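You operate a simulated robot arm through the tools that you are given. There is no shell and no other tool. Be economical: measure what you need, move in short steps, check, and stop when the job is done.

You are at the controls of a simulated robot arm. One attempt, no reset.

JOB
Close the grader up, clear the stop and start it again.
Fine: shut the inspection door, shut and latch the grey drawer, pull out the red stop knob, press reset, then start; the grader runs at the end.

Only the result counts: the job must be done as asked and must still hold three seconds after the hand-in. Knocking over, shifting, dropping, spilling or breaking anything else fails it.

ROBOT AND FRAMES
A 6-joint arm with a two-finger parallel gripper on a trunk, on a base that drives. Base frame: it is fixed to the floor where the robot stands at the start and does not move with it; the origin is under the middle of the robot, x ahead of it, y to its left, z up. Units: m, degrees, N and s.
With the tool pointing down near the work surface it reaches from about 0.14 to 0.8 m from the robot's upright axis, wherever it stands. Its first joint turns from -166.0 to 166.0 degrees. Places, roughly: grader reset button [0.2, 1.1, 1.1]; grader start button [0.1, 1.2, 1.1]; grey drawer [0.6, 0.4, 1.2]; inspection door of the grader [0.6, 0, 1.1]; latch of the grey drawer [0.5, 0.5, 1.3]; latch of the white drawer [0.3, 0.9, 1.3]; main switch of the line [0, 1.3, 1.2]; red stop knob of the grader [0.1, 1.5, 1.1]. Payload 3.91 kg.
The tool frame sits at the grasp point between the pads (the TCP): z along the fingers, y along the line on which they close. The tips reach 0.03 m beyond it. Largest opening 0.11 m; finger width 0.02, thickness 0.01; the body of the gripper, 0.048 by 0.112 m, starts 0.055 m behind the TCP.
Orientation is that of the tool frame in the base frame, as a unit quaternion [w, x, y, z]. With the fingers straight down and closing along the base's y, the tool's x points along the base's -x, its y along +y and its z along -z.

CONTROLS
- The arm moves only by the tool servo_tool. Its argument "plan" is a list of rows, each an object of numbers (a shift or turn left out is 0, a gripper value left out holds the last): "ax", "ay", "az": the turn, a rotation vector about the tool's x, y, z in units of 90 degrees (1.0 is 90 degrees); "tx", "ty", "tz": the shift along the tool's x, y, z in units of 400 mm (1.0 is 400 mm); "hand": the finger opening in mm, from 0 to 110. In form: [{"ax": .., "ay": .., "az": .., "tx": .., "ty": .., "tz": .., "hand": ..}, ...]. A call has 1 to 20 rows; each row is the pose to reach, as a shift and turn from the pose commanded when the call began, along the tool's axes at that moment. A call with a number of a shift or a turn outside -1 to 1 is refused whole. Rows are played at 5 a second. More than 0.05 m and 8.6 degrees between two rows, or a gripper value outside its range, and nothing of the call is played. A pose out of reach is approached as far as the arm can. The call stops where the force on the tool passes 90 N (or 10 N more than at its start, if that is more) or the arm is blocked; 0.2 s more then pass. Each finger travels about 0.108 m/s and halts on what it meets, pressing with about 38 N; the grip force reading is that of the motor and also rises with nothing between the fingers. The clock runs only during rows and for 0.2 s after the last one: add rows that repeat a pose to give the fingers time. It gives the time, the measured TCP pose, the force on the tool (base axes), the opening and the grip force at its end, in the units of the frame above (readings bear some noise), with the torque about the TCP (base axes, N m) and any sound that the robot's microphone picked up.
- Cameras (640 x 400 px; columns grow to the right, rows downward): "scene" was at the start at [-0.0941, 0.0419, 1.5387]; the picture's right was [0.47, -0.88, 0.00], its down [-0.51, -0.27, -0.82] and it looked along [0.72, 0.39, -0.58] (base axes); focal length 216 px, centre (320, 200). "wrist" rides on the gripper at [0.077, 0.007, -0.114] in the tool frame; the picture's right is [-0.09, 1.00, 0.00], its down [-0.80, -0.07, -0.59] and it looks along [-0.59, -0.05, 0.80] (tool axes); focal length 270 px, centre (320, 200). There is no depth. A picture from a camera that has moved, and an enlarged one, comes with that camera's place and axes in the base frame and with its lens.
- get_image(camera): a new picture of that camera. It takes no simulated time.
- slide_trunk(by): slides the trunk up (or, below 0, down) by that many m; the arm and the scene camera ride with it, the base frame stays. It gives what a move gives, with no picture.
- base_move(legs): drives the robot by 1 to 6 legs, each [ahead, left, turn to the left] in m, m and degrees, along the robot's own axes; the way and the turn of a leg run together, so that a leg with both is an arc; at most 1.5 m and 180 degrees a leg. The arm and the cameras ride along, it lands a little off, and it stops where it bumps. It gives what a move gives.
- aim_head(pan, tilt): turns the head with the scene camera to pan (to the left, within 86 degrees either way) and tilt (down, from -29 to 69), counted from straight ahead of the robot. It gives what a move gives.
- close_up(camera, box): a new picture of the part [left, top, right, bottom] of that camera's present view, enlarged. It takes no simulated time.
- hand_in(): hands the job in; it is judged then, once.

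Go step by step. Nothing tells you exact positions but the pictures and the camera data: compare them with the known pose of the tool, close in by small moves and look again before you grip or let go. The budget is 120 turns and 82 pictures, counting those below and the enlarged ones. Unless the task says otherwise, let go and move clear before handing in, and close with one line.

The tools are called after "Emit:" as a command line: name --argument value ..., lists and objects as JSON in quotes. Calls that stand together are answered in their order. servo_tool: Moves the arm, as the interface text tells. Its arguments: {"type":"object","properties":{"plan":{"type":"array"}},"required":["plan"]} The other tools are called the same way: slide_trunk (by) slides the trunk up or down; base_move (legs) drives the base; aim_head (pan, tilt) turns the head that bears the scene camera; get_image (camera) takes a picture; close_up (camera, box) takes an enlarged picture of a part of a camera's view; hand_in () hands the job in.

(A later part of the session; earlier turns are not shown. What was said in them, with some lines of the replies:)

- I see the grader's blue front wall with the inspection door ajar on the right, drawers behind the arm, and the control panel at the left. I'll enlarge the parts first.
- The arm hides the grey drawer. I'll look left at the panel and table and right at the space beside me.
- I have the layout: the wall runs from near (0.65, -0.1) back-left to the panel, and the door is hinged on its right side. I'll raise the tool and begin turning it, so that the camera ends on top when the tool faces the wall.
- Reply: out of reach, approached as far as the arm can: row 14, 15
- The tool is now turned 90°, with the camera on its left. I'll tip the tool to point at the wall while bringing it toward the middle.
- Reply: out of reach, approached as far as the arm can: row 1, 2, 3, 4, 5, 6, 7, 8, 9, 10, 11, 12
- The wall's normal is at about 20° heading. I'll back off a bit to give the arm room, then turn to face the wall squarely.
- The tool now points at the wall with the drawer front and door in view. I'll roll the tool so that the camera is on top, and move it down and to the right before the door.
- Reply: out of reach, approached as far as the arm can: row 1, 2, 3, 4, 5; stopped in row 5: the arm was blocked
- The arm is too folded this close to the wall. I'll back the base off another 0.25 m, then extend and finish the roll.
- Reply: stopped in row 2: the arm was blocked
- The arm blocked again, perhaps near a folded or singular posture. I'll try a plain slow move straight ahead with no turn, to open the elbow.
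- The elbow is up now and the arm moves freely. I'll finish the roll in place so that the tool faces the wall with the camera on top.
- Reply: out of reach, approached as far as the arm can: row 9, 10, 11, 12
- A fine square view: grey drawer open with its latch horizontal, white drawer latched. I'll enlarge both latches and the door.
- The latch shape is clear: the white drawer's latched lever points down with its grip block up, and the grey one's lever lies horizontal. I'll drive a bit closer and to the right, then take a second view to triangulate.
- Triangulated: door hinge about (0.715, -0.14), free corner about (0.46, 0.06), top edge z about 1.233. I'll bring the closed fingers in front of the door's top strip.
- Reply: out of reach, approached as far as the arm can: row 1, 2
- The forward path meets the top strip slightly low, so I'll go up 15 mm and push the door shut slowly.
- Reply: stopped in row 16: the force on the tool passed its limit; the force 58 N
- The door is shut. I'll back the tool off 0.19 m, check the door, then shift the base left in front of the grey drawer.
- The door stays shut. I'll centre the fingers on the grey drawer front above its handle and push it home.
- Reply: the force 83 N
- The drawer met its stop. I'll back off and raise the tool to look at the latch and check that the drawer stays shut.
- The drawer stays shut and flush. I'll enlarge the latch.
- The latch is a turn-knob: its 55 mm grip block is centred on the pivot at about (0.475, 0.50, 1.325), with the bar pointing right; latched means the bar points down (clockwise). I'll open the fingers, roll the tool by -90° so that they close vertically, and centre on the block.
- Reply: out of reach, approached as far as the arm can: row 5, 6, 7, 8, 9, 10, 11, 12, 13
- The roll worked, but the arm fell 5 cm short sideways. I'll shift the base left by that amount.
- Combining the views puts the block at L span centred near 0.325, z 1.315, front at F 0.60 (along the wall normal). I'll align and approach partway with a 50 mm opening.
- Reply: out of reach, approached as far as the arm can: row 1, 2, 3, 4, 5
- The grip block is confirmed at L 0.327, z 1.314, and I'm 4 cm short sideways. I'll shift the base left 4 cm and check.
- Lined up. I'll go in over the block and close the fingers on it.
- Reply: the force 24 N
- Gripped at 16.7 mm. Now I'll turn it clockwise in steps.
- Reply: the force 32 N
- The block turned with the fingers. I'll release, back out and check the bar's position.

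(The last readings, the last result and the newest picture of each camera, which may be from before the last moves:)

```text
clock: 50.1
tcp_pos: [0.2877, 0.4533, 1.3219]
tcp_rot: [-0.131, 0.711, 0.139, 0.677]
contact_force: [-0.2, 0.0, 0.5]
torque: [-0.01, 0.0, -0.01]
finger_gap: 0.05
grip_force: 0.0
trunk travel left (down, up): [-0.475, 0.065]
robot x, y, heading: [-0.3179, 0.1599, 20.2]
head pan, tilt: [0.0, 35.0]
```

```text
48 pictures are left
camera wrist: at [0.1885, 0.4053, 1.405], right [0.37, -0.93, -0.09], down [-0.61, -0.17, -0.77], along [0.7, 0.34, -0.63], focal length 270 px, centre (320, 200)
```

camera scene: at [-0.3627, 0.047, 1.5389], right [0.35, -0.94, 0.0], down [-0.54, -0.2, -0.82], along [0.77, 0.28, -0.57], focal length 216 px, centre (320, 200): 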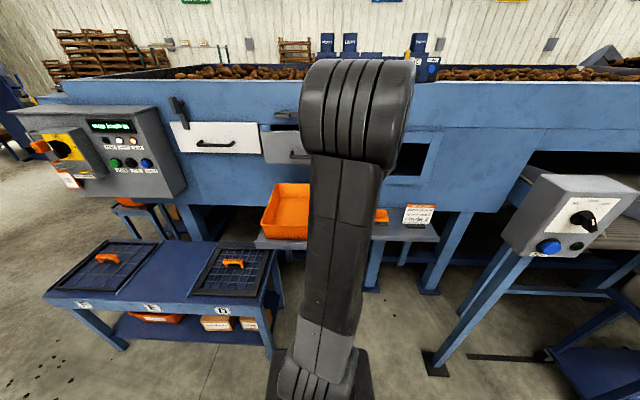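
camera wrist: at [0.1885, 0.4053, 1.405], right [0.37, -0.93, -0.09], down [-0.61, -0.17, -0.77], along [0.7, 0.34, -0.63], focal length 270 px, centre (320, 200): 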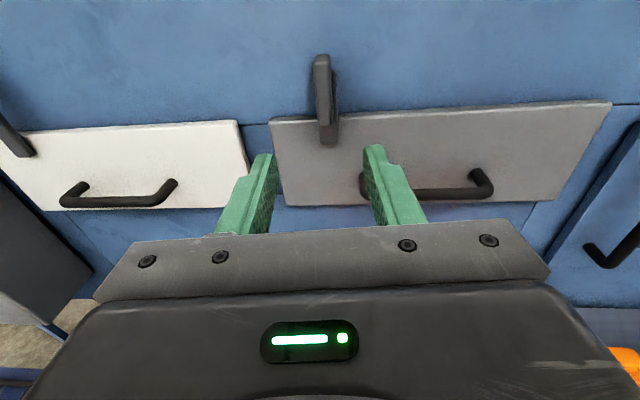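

The grey drawer is latched, its bar down over the front just like the white one. Now I'll back off and drive left to the control panel.

Emit:
base_move --legs '[[-0.15, 0, 0], [0, 0.6, 0]]'

Emit:
get_image --camera "wrist"

Emit:
aim_head --pan 25 --tilt 35

Emit:
get_image --camera "scene"

```text
clock: 54.4
tcp_pos: [-0.0518, 0.9517, 1.3221]
tcp_rot: [-0.13, 0.712, 0.139, 0.676]
contact_force: [0.1, -0.4, -0.9]
torque: [0.02, -0.02, 0.02]
finger_gap: 0.0498
grip_force: 0.0
trunk travel left (down, up): [-0.475, 0.065]
robot x, y, heading: [-0.6596, 0.6613, 20.4]
head pan, tilt: [0.0, 35.0]
```

```text
47 pictures are left
camera wrist: at [-0.1518, 0.9041, 1.4042], right [0.37, -0.92, -0.09], down [-0.61, -0.17, -0.77], along [0.7, 0.34, -0.63], focal length 270 px, centre (320, 200)
```

wrist: 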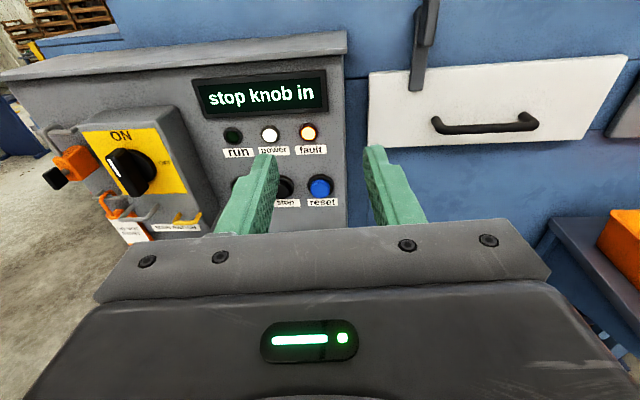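

```text
clock: 55.3
tcp_pos: [-0.0519, 0.952, 1.3215]
tcp_rot: [-0.131, 0.712, 0.139, 0.676]
contact_force: [-0.4, 0.5, -0.5]
torque: [-0.01, 0.0, 0.02]
finger_gap: 0.0501
grip_force: 0.1
trunk travel left (down, up): [-0.475, 0.065]
robot x, y, heading: [-0.6594, 0.6612, 20.2]
head pan, tilt: [25.0, 35.0]
```

```text
46 pictures are left
camera scene: at [-0.7575, 0.6634, 1.5389], right [0.71, -0.7, 0.0], down [-0.4, -0.41, -0.82], along [0.58, 0.58, -0.57], focal length 216 px, centre (320, 200)
```

scene: 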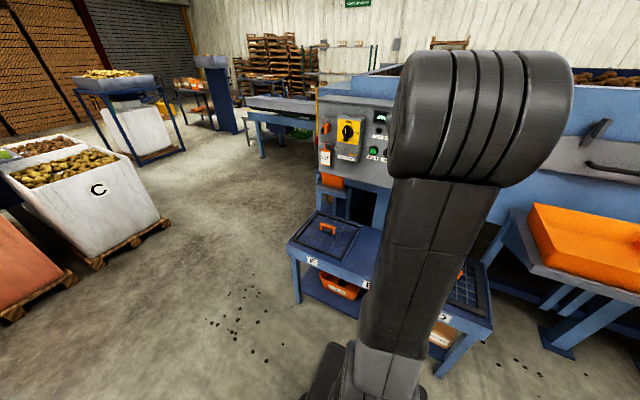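

The panel is in view. I'll enlarge it to find the stop knob.

Emit:
close_up --camera "wrist" --box '[20, 60, 350, 250]'

Emit:
close_up --camera "scene" --box '[290, 85, 400, 205]'

```text
1.94 times, centred on (185, 155) of wrist
camera zoom: at [-0.1517, 0.9037, 1.4042], right [0.37, -0.92, -0.09], down [-0.61, -0.17, -0.77], along [0.7, 0.34, -0.63], focal length 524 px, centre (582, 287)
```

zoom: 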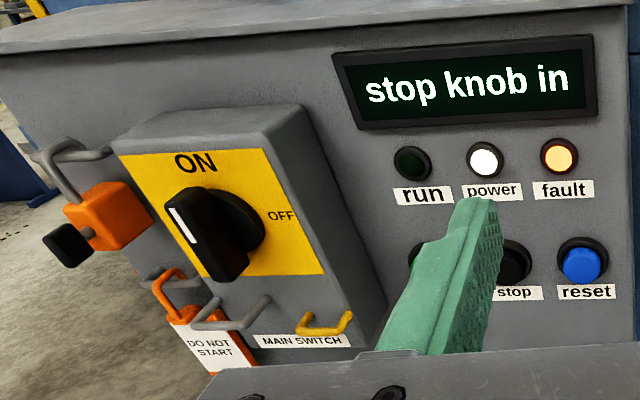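

```text
3.33 times, centred on (345, 145) of scene
camera zoom: at [-0.7575, 0.6634, 1.5389], right [0.71, -0.7, 0.0], down [-0.4, -0.41, -0.82], along [0.58, 0.58, -0.57], focal length 719 px, centre (237, 383)
```

zoom: 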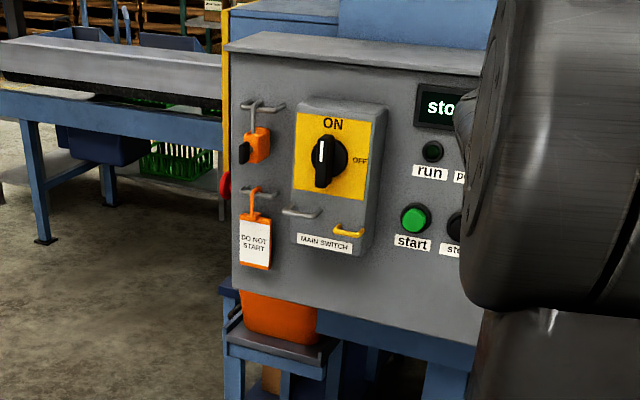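

The red stop knob sits on the left side face of the panel box, facing left. The table stands below the panel, so I'll drive further left and turn right to look at that side face.

Emit:
base_move --legs '[[0, 0.9, 0], [0.1, 0, -25]]'

Emit:
get_image --camera "wrist"

Emit:
aim_head --pan -25 --tilt 40

Emit:
get_image --camera "scene"

```text
clock: 61.3
tcp_pos: [-0.2049, 1.5316, 1.3216]
tcp_rot: [0.016, 0.725, -0.015, 0.689]
contact_force: [0.1, -0.2, -0.4]
torque: [-0.04, 0.0, 0.01]
finger_gap: 0.0502
grip_force: 0.0
trunk travel left (down, up): [-0.475, 0.065]
robot x, y, heading: [-0.8803, 1.5152, -4.2]
head pan, tilt: [25.0, 35.0]
```

```text
43 pictures are left
camera wrist: at [-0.3161, 1.5292, 1.4041], right [-0.05, -1.0, -0.09], down [-0.63, 0.1, -0.77], along [0.77, 0.02, -0.63], focal length 270 px, centre (320, 200)
```

wrist: 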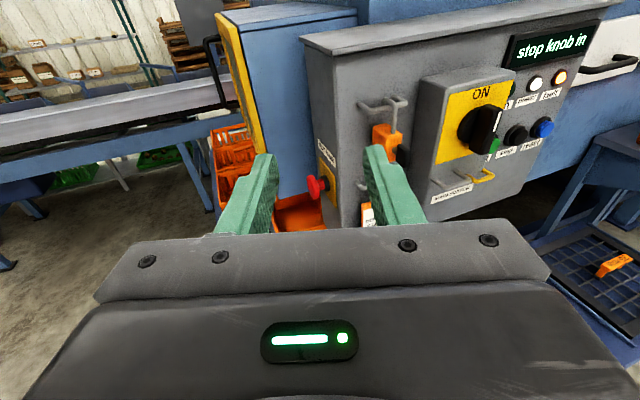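

```text
clock: 62.5
tcp_pos: [-0.2061, 1.5318, 1.3211]
tcp_rot: [0.016, 0.724, -0.016, 0.689]
contact_force: [-0.2, 0.5, 0.7]
torque: [-0.03, 0.0, 0.0]
finger_gap: 0.0502
grip_force: 0.1
trunk travel left (down, up): [-0.475, 0.065]
robot x, y, heading: [-0.8769, 1.5148, -4.1]
head pan, tilt: [-25.0, 40.0]
```

```text
42 pictures are left
camera scene: at [-0.9756, 1.4897, 1.5314], right [-0.49, -0.87, 0.0], down [-0.56, 0.31, -0.77], along [0.67, -0.37, -0.64], focal length 216 px, centre (320, 200)
```

scene: 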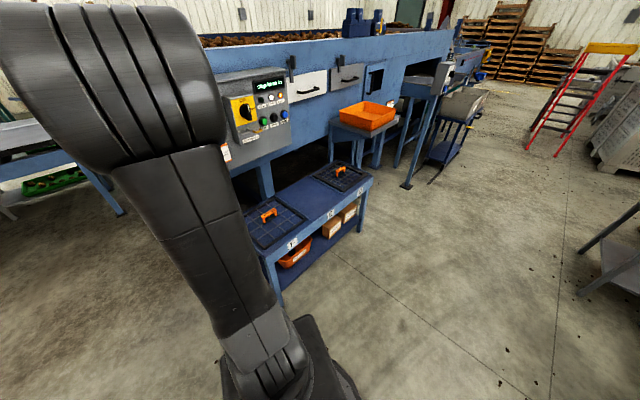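

The red knob shows between the fingers, on its yellow plate. I'll enlarge it.

Emit:
close_up --camera "wrist" --box '[270, 130, 430, 230]'

```text
4.00 times, centred on (350, 180) of wrist
camera zoom: at [-0.3165, 1.5294, 1.4042], right [-0.05, -1.0, -0.09], down [-0.63, 0.1, -0.77], along [0.78, 0.02, -0.63], focal length 1081 px, centre (200, 280)
```

zoom: 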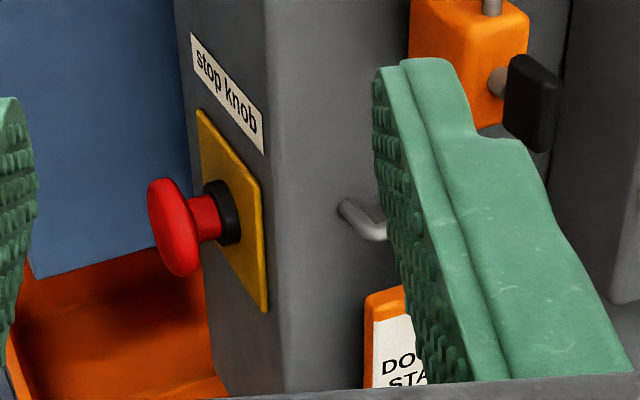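

The knob is a mushroom head at about (0.10, 1.55, 1.10), facing left, and I'll pull it outward along (-0.34, 0.94). I'll roll the tool so that the fingers close vertically, and lower it.

Emit:
servo_tool --plan '[{"tx": -0.03, "az": -0.083, "hand": 80}, {"tx": -0.06, "az": -0.167}, {"tx": -0.1, "az": -0.25}, {"tx": -0.14, "az": -0.333}, {"tx": -0.18, "az": -0.417}, {"tx": -0.22, "az": -0.5}, {"tx": -0.26, "az": -0.583}, {"tx": -0.3, "az": -0.667}, {"tx": -0.34, "az": -0.75}, {"tx": -0.38, "az": -0.833}, {"tx": -0.42, "az": -0.917}, {"tx": -0.45, "az": -1.0}, {"tx": -0.45, "az": -1.0}]'

Emit:
get_image --camera "wrist"

```text
clock: 65.3
tcp_pos: [-0.2157, 1.5309, 1.1422]
tcp_rot: [0.499, 0.522, 0.502, 0.476]
contact_force: [0.3, 0.5, 0.0]
torque: [-0.02, 0.0, -0.02]
finger_gap: 0.08
grip_force: 0.0
trunk travel left (down, up): [-0.475, 0.065]
robot x, y, heading: [-0.8784, 1.5203, -4.4]
head pan, tilt: [-25.0, 40.0]
```

```text
40 pictures are left
camera wrist: at [-0.327, 1.6129, 1.1544], right [0.05, -0.09, 1.0], down [-0.63, -0.77, -0.04], along [0.77, -0.63, -0.09], focal length 270 px, centre (320, 200)
```

wrist: 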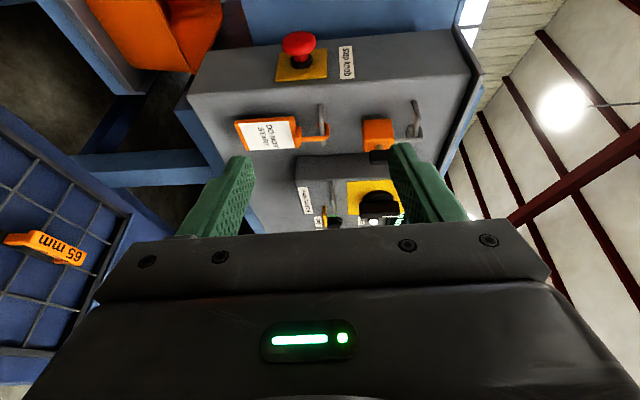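

Triangulated knob head at (0.107, 1.546, 1.097). It is beyond reach from here, so I'll drive forward 0.16 m (staying clear of the table leg) and look again.

Emit:
base_move --legs '[[0.16, 0, 0]]'

Emit:
get_image --camera "wrist"

```text
clock: 66.7
tcp_pos: [-0.0575, 1.5182, 1.1418]
tcp_rot: [0.499, 0.523, 0.502, 0.476]
contact_force: [-0.4, 0.1, -0.3]
torque: [-0.01, -0.01, 0.02]
finger_gap: 0.0799
grip_force: 0.2
trunk travel left (down, up): [-0.475, 0.065]
robot x, y, heading: [-0.7234, 1.5095, -3.9]
head pan, tilt: [-25.0, 40.0]
```

```text
39 pictures are left
camera wrist: at [-0.1683, 1.601, 1.1542], right [0.05, -0.09, 0.99], down [-0.63, -0.77, -0.04], along [0.77, -0.63, -0.09], focal length 270 px, centre (320, 200)
```

wrist: 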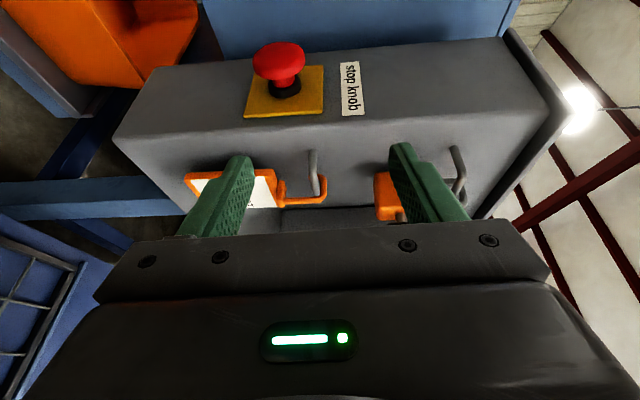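

The position is confirmed. I'll line up laterally and go forward until the fingers straddle the head.

Emit:
servo_tool --plan '[{"tx": 0.05, "ty": -0.05}, {"tx": 0.095, "ty": -0.09}, {"tx": 0.095, "ty": -0.09, "tz": 0.1}, {"tx": 0.095, "ty": -0.09, "tz": 0.2}, {"tx": 0.095, "ty": -0.09, "tz": 0.28}, {"tx": 0.095, "ty": -0.09, "tz": 0.34}, {"tx": 0.095, "ty": -0.09, "tz": 0.38}, {"tx": 0.095, "ty": -0.09, "tz": 0.4}, {"tx": 0.095, "ty": -0.09, "tz": 0.4}]'

Emit:
get_image --camera "wrist"

```text
clock: 68.7
tcp_pos: [0.1027, 1.5515, 1.0975]
tcp_rot: [0.498, 0.522, 0.502, 0.476]
contact_force: [-0.9, 0.2, 0.6]
torque: [-0.01, 0.01, 0.02]
finger_gap: 0.0797
grip_force: 0.1
trunk travel left (down, up): [-0.475, 0.065]
robot x, y, heading: [-0.7226, 1.5053, -4.2]
head pan, tilt: [-25.0, 40.0]
```

```text
38 pictures are left
camera wrist: at [-0.0081, 1.6324, 1.1098], right [0.05, -0.09, 0.99], down [-0.63, -0.77, -0.04], along [0.77, -0.63, -0.09], focal length 270 px, centre (320, 200)
```

wrist: 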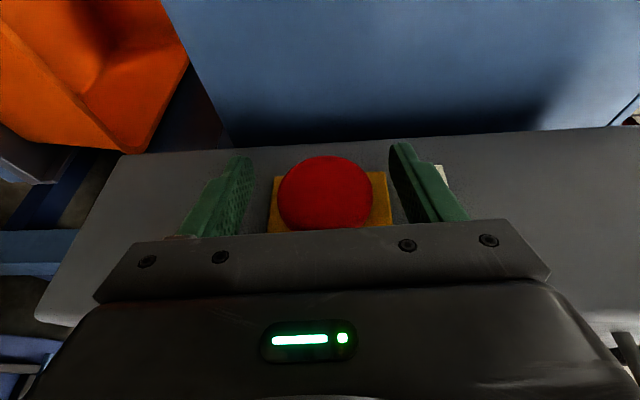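

The head is right between the fingers. I'll close and pull outward along the side face's normal.

Emit:
servo_tool --plan '[{"hand": 0}, {"hand": 0}, {"hand": 0}, {"hand": 0}, {"tx": 0.012, "tz": -0.0044}, {"tx": 0.023, "tz": -0.0087}, {"tx": 0.035, "tz": -0.013}, {"tx": 0.047, "tz": -0.0175}, {"tx": 0.058, "tz": -0.022}]'

Emit:
get_image --camera "wrist"

```text
clock: 70.7
tcp_pos: [0.0953, 1.5638, 1.1002]
tcp_rot: [0.499, 0.525, 0.498, 0.476]
contact_force: [23.6, -29.8, 22.1]
torque: [-0.5, 0.01, 0.11]
finger_gap: 0.0477
grip_force: 45.0
trunk travel left (down, up): [-0.475, 0.065]
robot x, y, heading: [-0.7236, 1.5061, -4.6]
head pan, tilt: [-25.0, 40.0]
```

```text
37 pictures are left
camera wrist: at [-0.0148, 1.6472, 1.1119], right [0.04, -0.09, 0.99], down [-0.64, -0.77, -0.04], along [0.77, -0.63, -0.09], focal length 270 px, centre (320, 200)
```

wrist: 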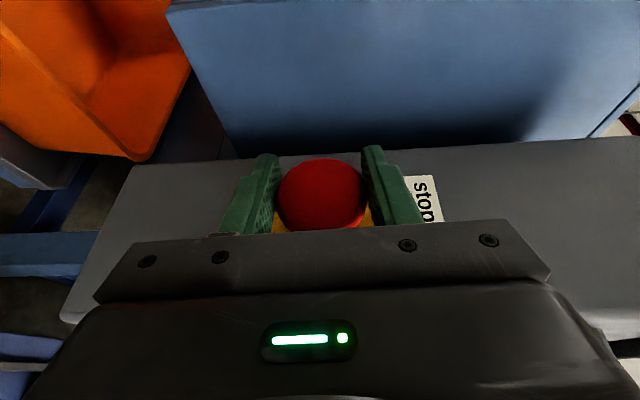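

The head came about 14 mm with a 38 N pull. I'll pull a little more, then release and read the display.

Emit:
servo_tool --plan '[{"tx": 0.012, "tz": -0.0044}, {"tx": 0.023, "tz": -0.0087}, {"tx": 0.03, "tz": -0.011}]'

Emit:
get_image --camera "wrist"

Emit:
close_up --camera "scene" --box '[200, 60, 300, 180]'

```text
clock: 71.5
tcp_pos: [0.0905, 1.5765, 1.1009]
tcp_rot: [0.5, 0.525, 0.497, 0.477]
contact_force: [13.1, -35.2, 18.2]
torque: [-0.02, 0.02, -0.06]
finger_gap: 0.0473
grip_force: 44.5
trunk travel left (down, up): [-0.475, 0.065]
robot x, y, heading: [-0.7215, 1.5048, -4.4]
head pan, tilt: [-25.0, 40.0]
```

```text
36 pictures are left
camera wrist: at [-0.0205, 1.6597, 1.1122], right [0.04, -0.09, 0.99], down [-0.64, -0.77, -0.04], along [0.77, -0.63, -0.09], focal length 270 px, centre (320, 200)
```

wrist: 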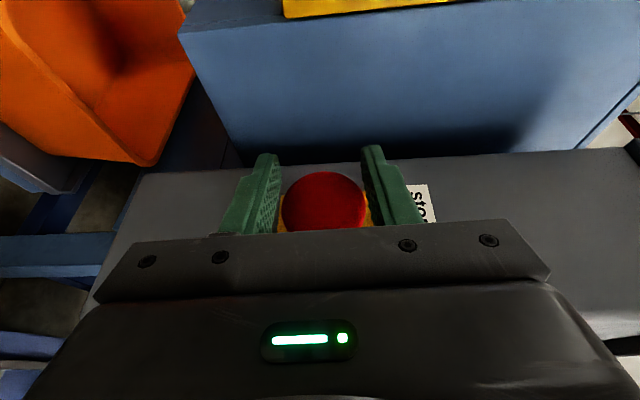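

```text
3.33 times, centred on (250, 120) of scene
camera zoom: at [-0.8182, 1.472, 1.5312], right [-0.49, -0.87, 0.0], down [-0.56, 0.32, -0.76], along [0.67, -0.37, -0.64], focal length 719 px, centre (553, 467)
```

zoom: 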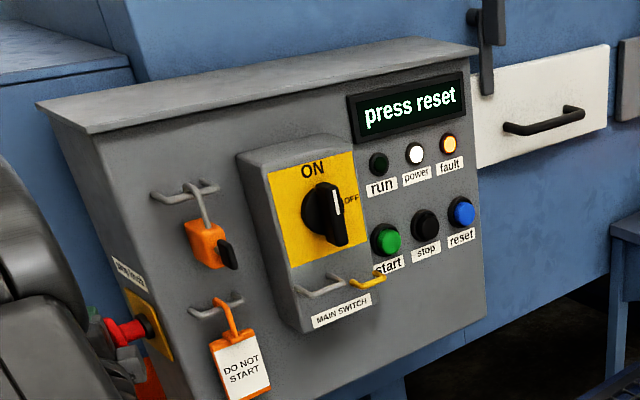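

The display now reads "press reset", so the knob is out. I'll open the fingers and withdraw straight back.

Emit:
servo_tool --plan '[{"hand": 90}, {"hand": 90}, {"hand": 90}, {"hand": 90}, {"tz": -0.06}, {"tz": -0.14}, {"tz": -0.24}, {"tz": -0.34}, {"tz": -0.42}]'

Emit:
get_image --camera "wrist"

```text
clock: 73.5
tcp_pos: [-0.0802, 1.5948, 1.1092]
tcp_rot: [0.499, 0.523, 0.501, 0.476]
contact_force: [-0.4, 0.2, -0.4]
torque: [0.0, 0.01, -0.02]
finger_gap: 0.0899
grip_force: 0.1
trunk travel left (down, up): [-0.475, 0.065]
robot x, y, heading: [-0.7206, 1.508, -4.3]
head pan, tilt: [-25.0, 40.0]
```

```text
34 pictures are left
camera wrist: at [-0.1907, 1.6759, 1.1212], right [0.05, -0.09, 0.99], down [-0.63, -0.77, -0.04], along [0.77, -0.63, -0.09], focal length 270 px, centre (320, 200)
```

wrist: 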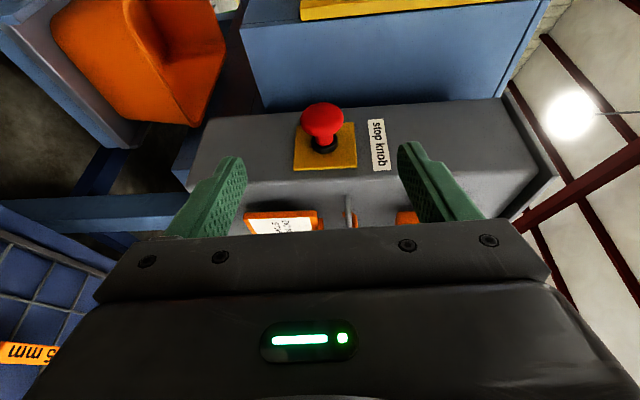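

The knob stays out. I'll drive back, roll the tool upright with closed fingers, then drive round to the panel front.

Emit:
base_move --legs '[[-0.2, 0, 0], [0, 0, 22.3]]'

Emit:
servo_tool --plan '[{"hand": 0, "az": 0.083, "ty": 0.02}, {"az": 0.167, "ty": 0.04}, {"az": 0.25, "ty": 0.06}, {"az": 0.333, "ty": 0.08}, {"az": 0.417, "ty": 0.1}, {"az": 0.5, "ty": 0.12}, {"az": 0.583, "ty": 0.14}, {"az": 0.667, "ty": 0.16}, {"az": 0.75, "ty": 0.18}, {"az": 0.833, "ty": 0.2}, {"az": 0.917, "ty": 0.2}, {"az": 1.0, "ty": 0.2}]'

Emit:
base_move --legs '[[0, -0.7, 0]]'

Emit:
get_image --camera "wrist"

```text
clock: 76.3
tcp_pos: [-0.3594, 1.843, 1.1099]
tcp_rot: [0.398, 0.418, 0.592, 0.562]
contact_force: [-0.3, 0.9, -0.8]
torque: [-0.02, 0.05, -0.01]
finger_gap: 0.09
grip_force: 0.1
trunk travel left (down, up): [-0.475, 0.065]
robot x, y, heading: [-0.9227, 1.525, 17.9]
head pan, tilt: [-25.0, 40.0]
```

```text
clock: 78.9
tcp_pos: [-0.3543, 1.8438, 1.1878]
tcp_rot: [-0.117, 0.714, 0.123, 0.679]
contact_force: [0.2, -0.4, 0.2]
torque: [-0.03, 0.0, 0.02]
finger_gap: 0.0
grip_force: 37.6
trunk travel left (down, up): [-0.475, 0.065]
robot x, y, heading: [-0.9195, 1.5184, 17.9]
head pan, tilt: [-25.0, 40.0]
```

```text
clock: 82.8
tcp_pos: [-0.1333, 1.1628, 1.1864]
tcp_rot: [-0.12, 0.714, 0.128, 0.678]
contact_force: [-0.2, 0.1, 0.1]
torque: [0.0, 0.0, 0.01]
finger_gap: 0.0
grip_force: 37.9
trunk travel left (down, up): [-0.475, 0.065]
robot x, y, heading: [-0.6964, 0.8339, 18.4]
head pan, tilt: [-25.0, 40.0]
```

```text
33 pictures are left
camera wrist: at [-0.2353, 1.119, 1.2702], right [0.34, -0.94, -0.09], down [-0.62, -0.15, -0.77], along [0.71, 0.31, -0.63], focal length 270 px, centre (320, 200)
```

wrist: 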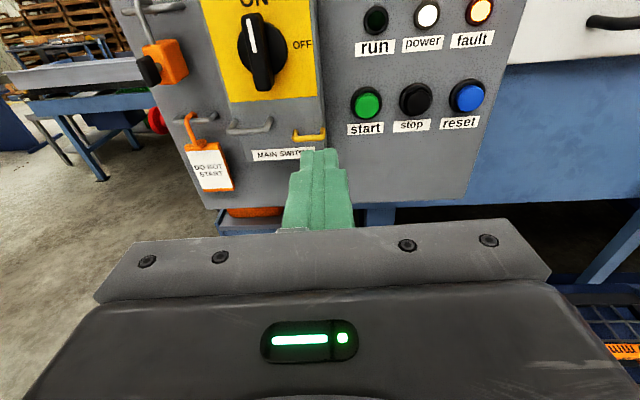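

Reset is at (0.188, 1.067, 1.126) and start at (0.145, 1.20, 1.128), agreeing over two views. I'll drive forward 0.12 m and line up with reset.

Emit:
base_move --legs '[[0.12, 0, 0]]'

```text
clock: 84.0
tcp_pos: [-0.0164, 1.1997, 1.1873]
tcp_rot: [-0.118, 0.714, 0.126, 0.679]
contact_force: [0.5, 0.1, -0.5]
torque: [-0.01, -0.06, -0.01]
finger_gap: 0.0001
grip_force: 38.1
trunk travel left (down, up): [-0.475, 0.065]
robot x, y, heading: [-0.5772, 0.8719, 18.1]
head pan, tilt: [-25.0, 40.0]
```

Emit:
servo_tool --plan '[{"ty": 0.09}, {"ty": 0.18}, {"ty": 0.27, "tx": -0.04}, {"ty": 0.36, "tx": -0.08}, {"ty": 0.44, "tx": -0.12, "tz": 0.06}, {"ty": 0.485, "tx": -0.137, "tz": 0.12}, {"ty": 0.485, "tx": -0.137, "tz": 0.15}, {"ty": 0.485, "tx": -0.137, "tz": 0.15}]'

Emit:
get_image --camera "wrist"

```text
clock: 85.8
tcp_pos: [0.0924, 1.0662, 1.1379]
tcp_rot: [-0.098, 0.716, 0.121, 0.68]
contact_force: [-1.1, -0.2, 0.5]
torque: [-0.02, 0.04, -0.04]
finger_gap: 0.0
grip_force: 37.8
out of reach, approached as far as the arm can: row 4, 5, 6, 7, 8
trunk travel left (down, up): [-0.475, 0.065]
robot x, y, heading: [-0.5778, 0.8754, 18.1]
head pan, tilt: [-25.0, 40.0]
```

```text
32 pictures are left
camera wrist: at [-0.0105, 1.0279, 1.2208], right [0.3, -0.95, -0.06], down [-0.62, -0.15, -0.77], along [0.72, 0.27, -0.64], focal length 270 px, centre (320, 200)
```

wrist: 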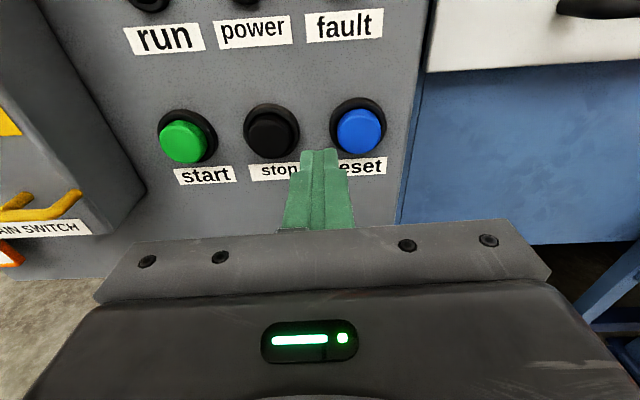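

Sideways reach is again short, so I'll shift the base right 0.1 m instead.

Emit:
base_move --legs '[[0, -0.1, 0]]'

Emit:
get_image --camera "wrist"

```text
clock: 87.0
tcp_pos: [0.1246, 0.9713, 1.1378]
tcp_rot: [-0.099, 0.716, 0.121, 0.68]
contact_force: [1.0, -0.4, -0.9]
torque: [0.0, 0.0, 0.01]
finger_gap: 0.0
grip_force: 37.9
trunk travel left (down, up): [-0.475, 0.065]
robot x, y, heading: [-0.5461, 0.78, 18.3]
head pan, tilt: [-25.0, 40.0]
```

```text
31 pictures are left
camera wrist: at [0.021, 0.9332, 1.2205], right [0.3, -0.95, -0.06], down [-0.62, -0.15, -0.77], along [0.72, 0.27, -0.64], focal length 270 px, centre (320, 200)
```

wrist: 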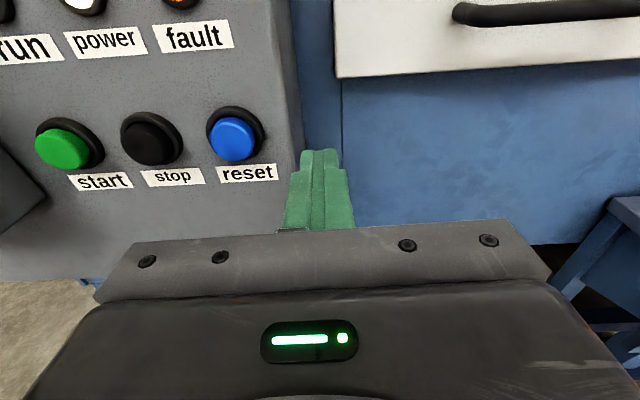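

Refined: reset front at (0.181, 1.063, 1.126), start at (0.145, 1.204, 1.122). I'll line up and press reset, then retract.

Emit:
servo_tool --plan '[{"ty": -0.09, "tx": -0.007}, {"ty": -0.1755, "tx": -0.014}, {"ty": -0.1755, "tx": -0.014}, {"ty": -0.1755, "tx": -0.014, "tz": 0.06}, {"ty": -0.1755, "tx": -0.014, "tz": 0.1}, {"ty": -0.1755, "tx": -0.014, "tz": 0.12}, {"ty": -0.1755, "tx": -0.014, "tz": 0.13}, {"ty": -0.1755, "tx": -0.014, "tz": 0.14}, {"ty": -0.1755, "tx": -0.014, "tz": 0.15}, {"ty": -0.1755, "tx": -0.014, "tz": 0.155}, {"ty": -0.1755, "tx": -0.014, "tz": 0.155}]'

Emit:
get_image --camera "wrist"

```text
clock: 89.4
tcp_pos: [0.1554, 1.0569, 1.1279]
tcp_rot: [-0.098, 0.717, 0.121, 0.679]
contact_force: [-44.1, -13.1, -13.6]
torque: [0.07, 0.06, 0.03]
finger_gap: 0.0
grip_force: 37.7
trunk travel left (down, up): [-0.475, 0.065]
robot x, y, heading: [-0.5548, 0.7807, 18.6]
head pan, tilt: [-25.0, 40.0]
heard: click
```

```text
30 pictures are left
camera wrist: at [0.0523, 1.0182, 1.2114], right [0.3, -0.95, -0.06], down [-0.63, -0.15, -0.77], along [0.72, 0.27, -0.64], focal length 270 px, centre (320, 200)
```

wrist: 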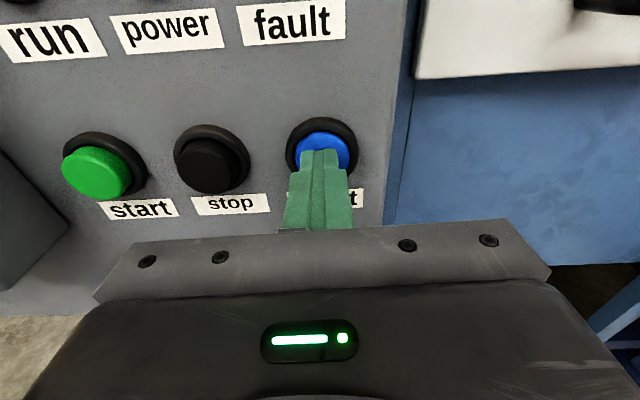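

A click was heard. I'll retract and check the display.

Emit:
servo_tool --plan '[{"tz": -0.05}, {"tz": -0.12}, {"tz": -0.2}, {"tz": -0.25}]'

Emit:
aim_head --pan 35 --tilt 25

Emit:
get_image --camera "scene"

```text
clock: 90.4
tcp_pos: [0.0654, 1.0257, 1.1334]
tcp_rot: [-0.098, 0.716, 0.12, 0.681]
contact_force: [0.1, 0.0, -0.2]
torque: [0.04, 0.0, 0.01]
finger_gap: 0.0
grip_force: 37.6
trunk travel left (down, up): [-0.475, 0.065]
robot x, y, heading: [-0.5536, 0.7777, 18.1]
head pan, tilt: [-25.0, 40.0]
```

```text
clock: 91.7
tcp_pos: [0.0654, 1.0251, 1.1318]
tcp_rot: [-0.099, 0.716, 0.122, 0.68]
contact_force: [0.4, 0.2, -0.3]
torque: [-0.02, 0.02, 0.02]
finger_gap: 0.0002
grip_force: 38.1
trunk travel left (down, up): [-0.475, 0.065]
robot x, y, heading: [-0.551, 0.7824, 17.9]
head pan, tilt: [35.0, 25.0]
```

```text
29 pictures are left
camera scene: at [-0.6586, 0.8003, 1.5547], right [0.8, -0.6, 0.0], down [-0.25, -0.34, -0.91], along [0.54, 0.72, -0.42], focal length 216 px, centre (320, 200)
```

scene: 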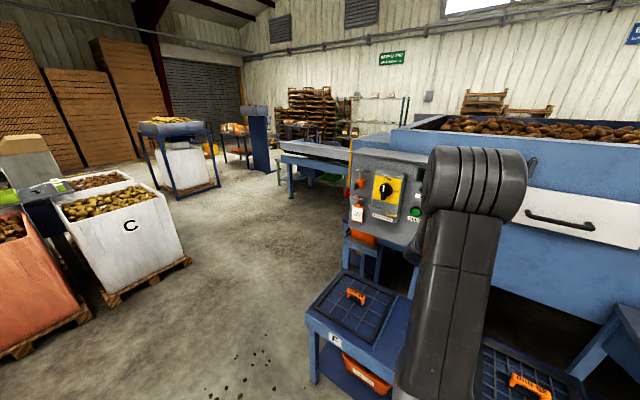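

The elbow hides the display. I'll shift the base left to the start button and raise the tool a moment to read the display.

Emit:
base_move --legs '[[0, 0.145, 0]]'

Emit:
servo_tool --plan '[{"tx": 0.1}, {"tx": 0.2}, {"tx": 0.3}, {"tx": 0.38}]'

Emit:
get_image --camera "wrist"

```text
clock: 93.0
tcp_pos: [0.0214, 1.1615, 1.1317]
tcp_rot: [-0.098, 0.716, 0.121, 0.68]
contact_force: [-0.5, 0.1, -0.7]
torque: [0.01, -0.05, -0.01]
finger_gap: 0.0
grip_force: 37.0
trunk travel left (down, up): [-0.475, 0.065]
robot x, y, heading: [-0.5949, 0.9122, 18.3]
head pan, tilt: [35.0, 25.0]
```

```text
clock: 94.0
tcp_pos: [0.0281, 1.1675, 1.284]
tcp_rot: [-0.098, 0.716, 0.122, 0.68]
contact_force: [0.2, -0.2, 0.1]
torque: [0.01, 0.01, 0.0]
finger_gap: 0.0001
grip_force: 37.5
trunk travel left (down, up): [-0.475, 0.065]
robot x, y, heading: [-0.5961, 0.9123, 18.2]
head pan, tilt: [35.0, 25.0]
```

```text
28 pictures are left
camera wrist: at [-0.0746, 1.1287, 1.3672], right [0.3, -0.95, -0.06], down [-0.62, -0.15, -0.77], along [0.72, 0.27, -0.64], focal length 270 px, centre (320, 200)
```

wrist: 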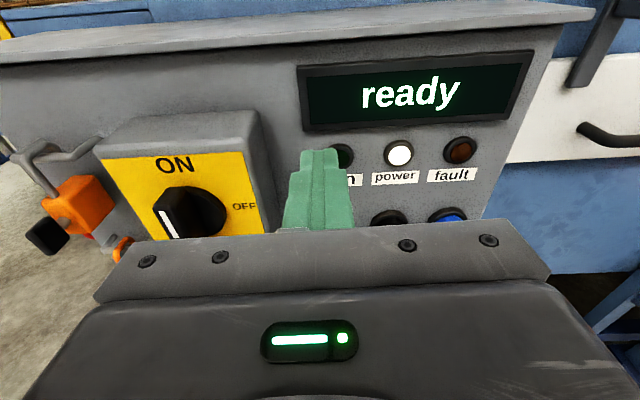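

The display reads "ready". I'll lower the tool in front of the start button and check the alignment.

Emit:
servo_tool --plan '[{"tx": -0.1}, {"tx": -0.2}, {"tx": -0.3}, {"tx": -0.386, "ty": -0.0065}, {"tx": -0.386, "ty": -0.0065, "tz": 0.1}, {"tx": -0.386, "ty": -0.0065, "tz": 0.15}, {"tx": -0.386, "ty": -0.0065, "tz": 0.15}]'

Emit:
get_image --camera "wrist"

```text
clock: 95.6
tcp_pos: [0.0774, 1.1804, 1.1239]
tcp_rot: [-0.099, 0.716, 0.121, 0.68]
contact_force: [-0.4, -0.5, -0.4]
torque: [-0.02, 0.0, -0.01]
finger_gap: 0.0002
grip_force: 38.1
trunk travel left (down, up): [-0.475, 0.065]
robot x, y, heading: [-0.5961, 0.9171, 18.2]
head pan, tilt: [35.0, 25.0]
```

```text
27 pictures are left
camera wrist: at [-0.0259, 1.1424, 1.2078], right [0.3, -0.95, -0.06], down [-0.62, -0.15, -0.77], along [0.72, 0.27, -0.64], focal length 270 px, centre (320, 200)
```

wrist: 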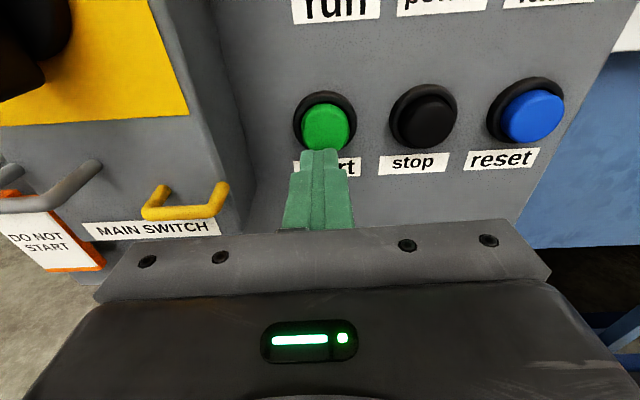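

The start button is just ahead, needing a 5 mm shift right and up. The yellow hasp clears the gripper body by about 3 cm. I'll press start and retract.

Emit:
servo_tool --plan '[{"tx": 0.012, "ty": 0.012}, {"tx": 0.012, "ty": 0.012, "tz": 0.04}, {"tx": 0.012, "ty": 0.012, "tz": 0.075}, {"tx": 0.012, "ty": 0.012, "tz": 0.095}, {"tx": 0.012, "ty": 0.012, "tz": 0.105}, {"tx": 0.012, "ty": 0.012, "tz": 0.115}, {"tx": 0.012, "ty": 0.012, "tz": 0.125}, {"tx": 0.012, "ty": 0.012, "tz": 0.13}, {"tx": 0.012, "ty": 0.012, "tz": 0.13}]'

```text
clock: 97.4
tcp_pos: [0.1138, 1.1878, 1.1298]
tcp_rot: [-0.099, 0.718, 0.122, 0.678]
contact_force: [-53.1, -18.8, 8.4]
torque: [0.15, -0.66, -0.03]
finger_gap: 0.0
grip_force: 37.1
trunk travel left (down, up): [-0.475, 0.065]
robot x, y, heading: [-0.6011, 0.9165, 18.2]
head pan, tilt: [35.0, 25.0]
heard: click
stopped in row 8: the force on the tool passed its limit (the readings are from after the stop); the commanded pose is now the measured one
```

Another click. I'll retract and raise the tool to read the display.

Emit:
servo_tool --plan '[{"tz": -0.05}, {"tz": -0.12}, {"tz": -0.2}, {"tz": -0.25}, {"tz": -0.25, "tx": 0.1}, {"tz": -0.25, "tx": 0.2}, {"tz": -0.25, "tx": 0.3}, {"tz": -0.25, "tx": 0.38}]'

Emit:
get_image --camera "wrist"

```text
clock: 99.2
tcp_pos: [0.0382, 1.1679, 1.2823]
tcp_rot: [-0.098, 0.721, 0.123, 0.675]
contact_force: [0.4, 0.0, 1.2]
torque: [0.02, 0.02, -0.02]
finger_gap: 0.0
grip_force: 38.0
trunk travel left (down, up): [-0.475, 0.065]
robot x, y, heading: [-0.5942, 0.9116, 18.6]
head pan, tilt: [35.0, 25.0]
```

```text
26 pictures are left
camera wrist: at [-0.0642, 1.1294, 1.3673], right [0.3, -0.95, -0.06], down [-0.63, -0.15, -0.76], along [0.71, 0.27, -0.65], focal length 270 px, centre (320, 200)
```

wrist: 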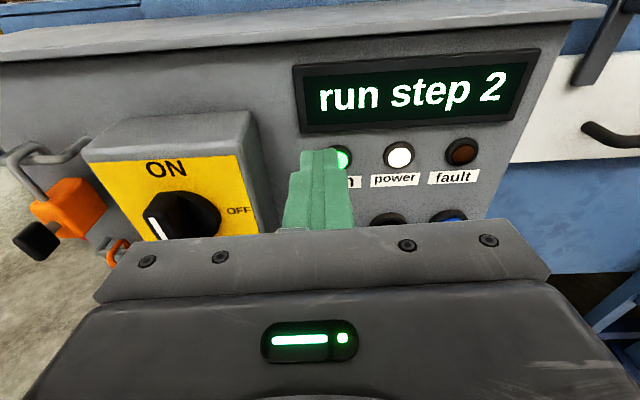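

The grader is running ("run step 2"). One last look at the door and drawer before handing in.

Emit:
aim_head --pan -30 --tilt 30

Emit:
get_image --camera "scene"

Emit:
get_image --camera "wrist"

```text
clock: 100.6
tcp_pos: [0.0382, 1.1677, 1.2819]
tcp_rot: [-0.099, 0.721, 0.124, 0.675]
contact_force: [-0.3, 0.2, -0.4]
torque: [-0.01, 0.02, 0.0]
finger_gap: 0.0
grip_force: 37.7
trunk travel left (down, up): [-0.475, 0.065]
robot x, y, heading: [-0.5953, 0.9122, 18.2]
head pan, tilt: [-30.0, 30.0]
```

```text
25 pictures are left
camera scene: at [-0.6703, 0.8413, 1.5467], right [-0.2, -0.98, 0.0], down [-0.49, 0.1, -0.87], along [0.85, -0.18, -0.5], focal length 216 px, centre (320, 200)
```

scene: 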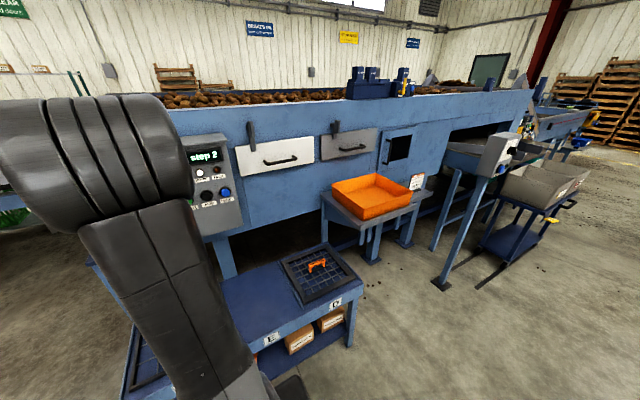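

```text
24 pictures are left
camera wrist: at [-0.0637, 1.1295, 1.3664], right [0.3, -0.95, -0.06], down [-0.63, -0.15, -0.76], along [0.71, 0.27, -0.65], focal length 270 px, centre (320, 200)
```

wrist: 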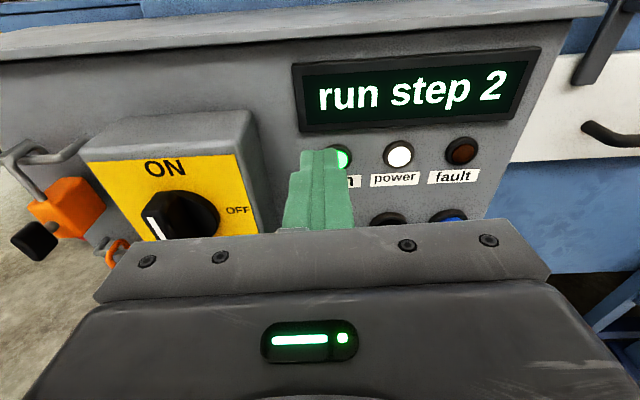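

The door and drawer are shut, the latch is down, and the grader keeps running with the tool clear, so I'm handing in.

Emit:
hand_in

```text
The job is handed in.
```

The grader is running again: the inspection door is shut, the grey drawer is shut and latched, the stop knob is out, and reset and start were pressed in that order (display: "run step 2").
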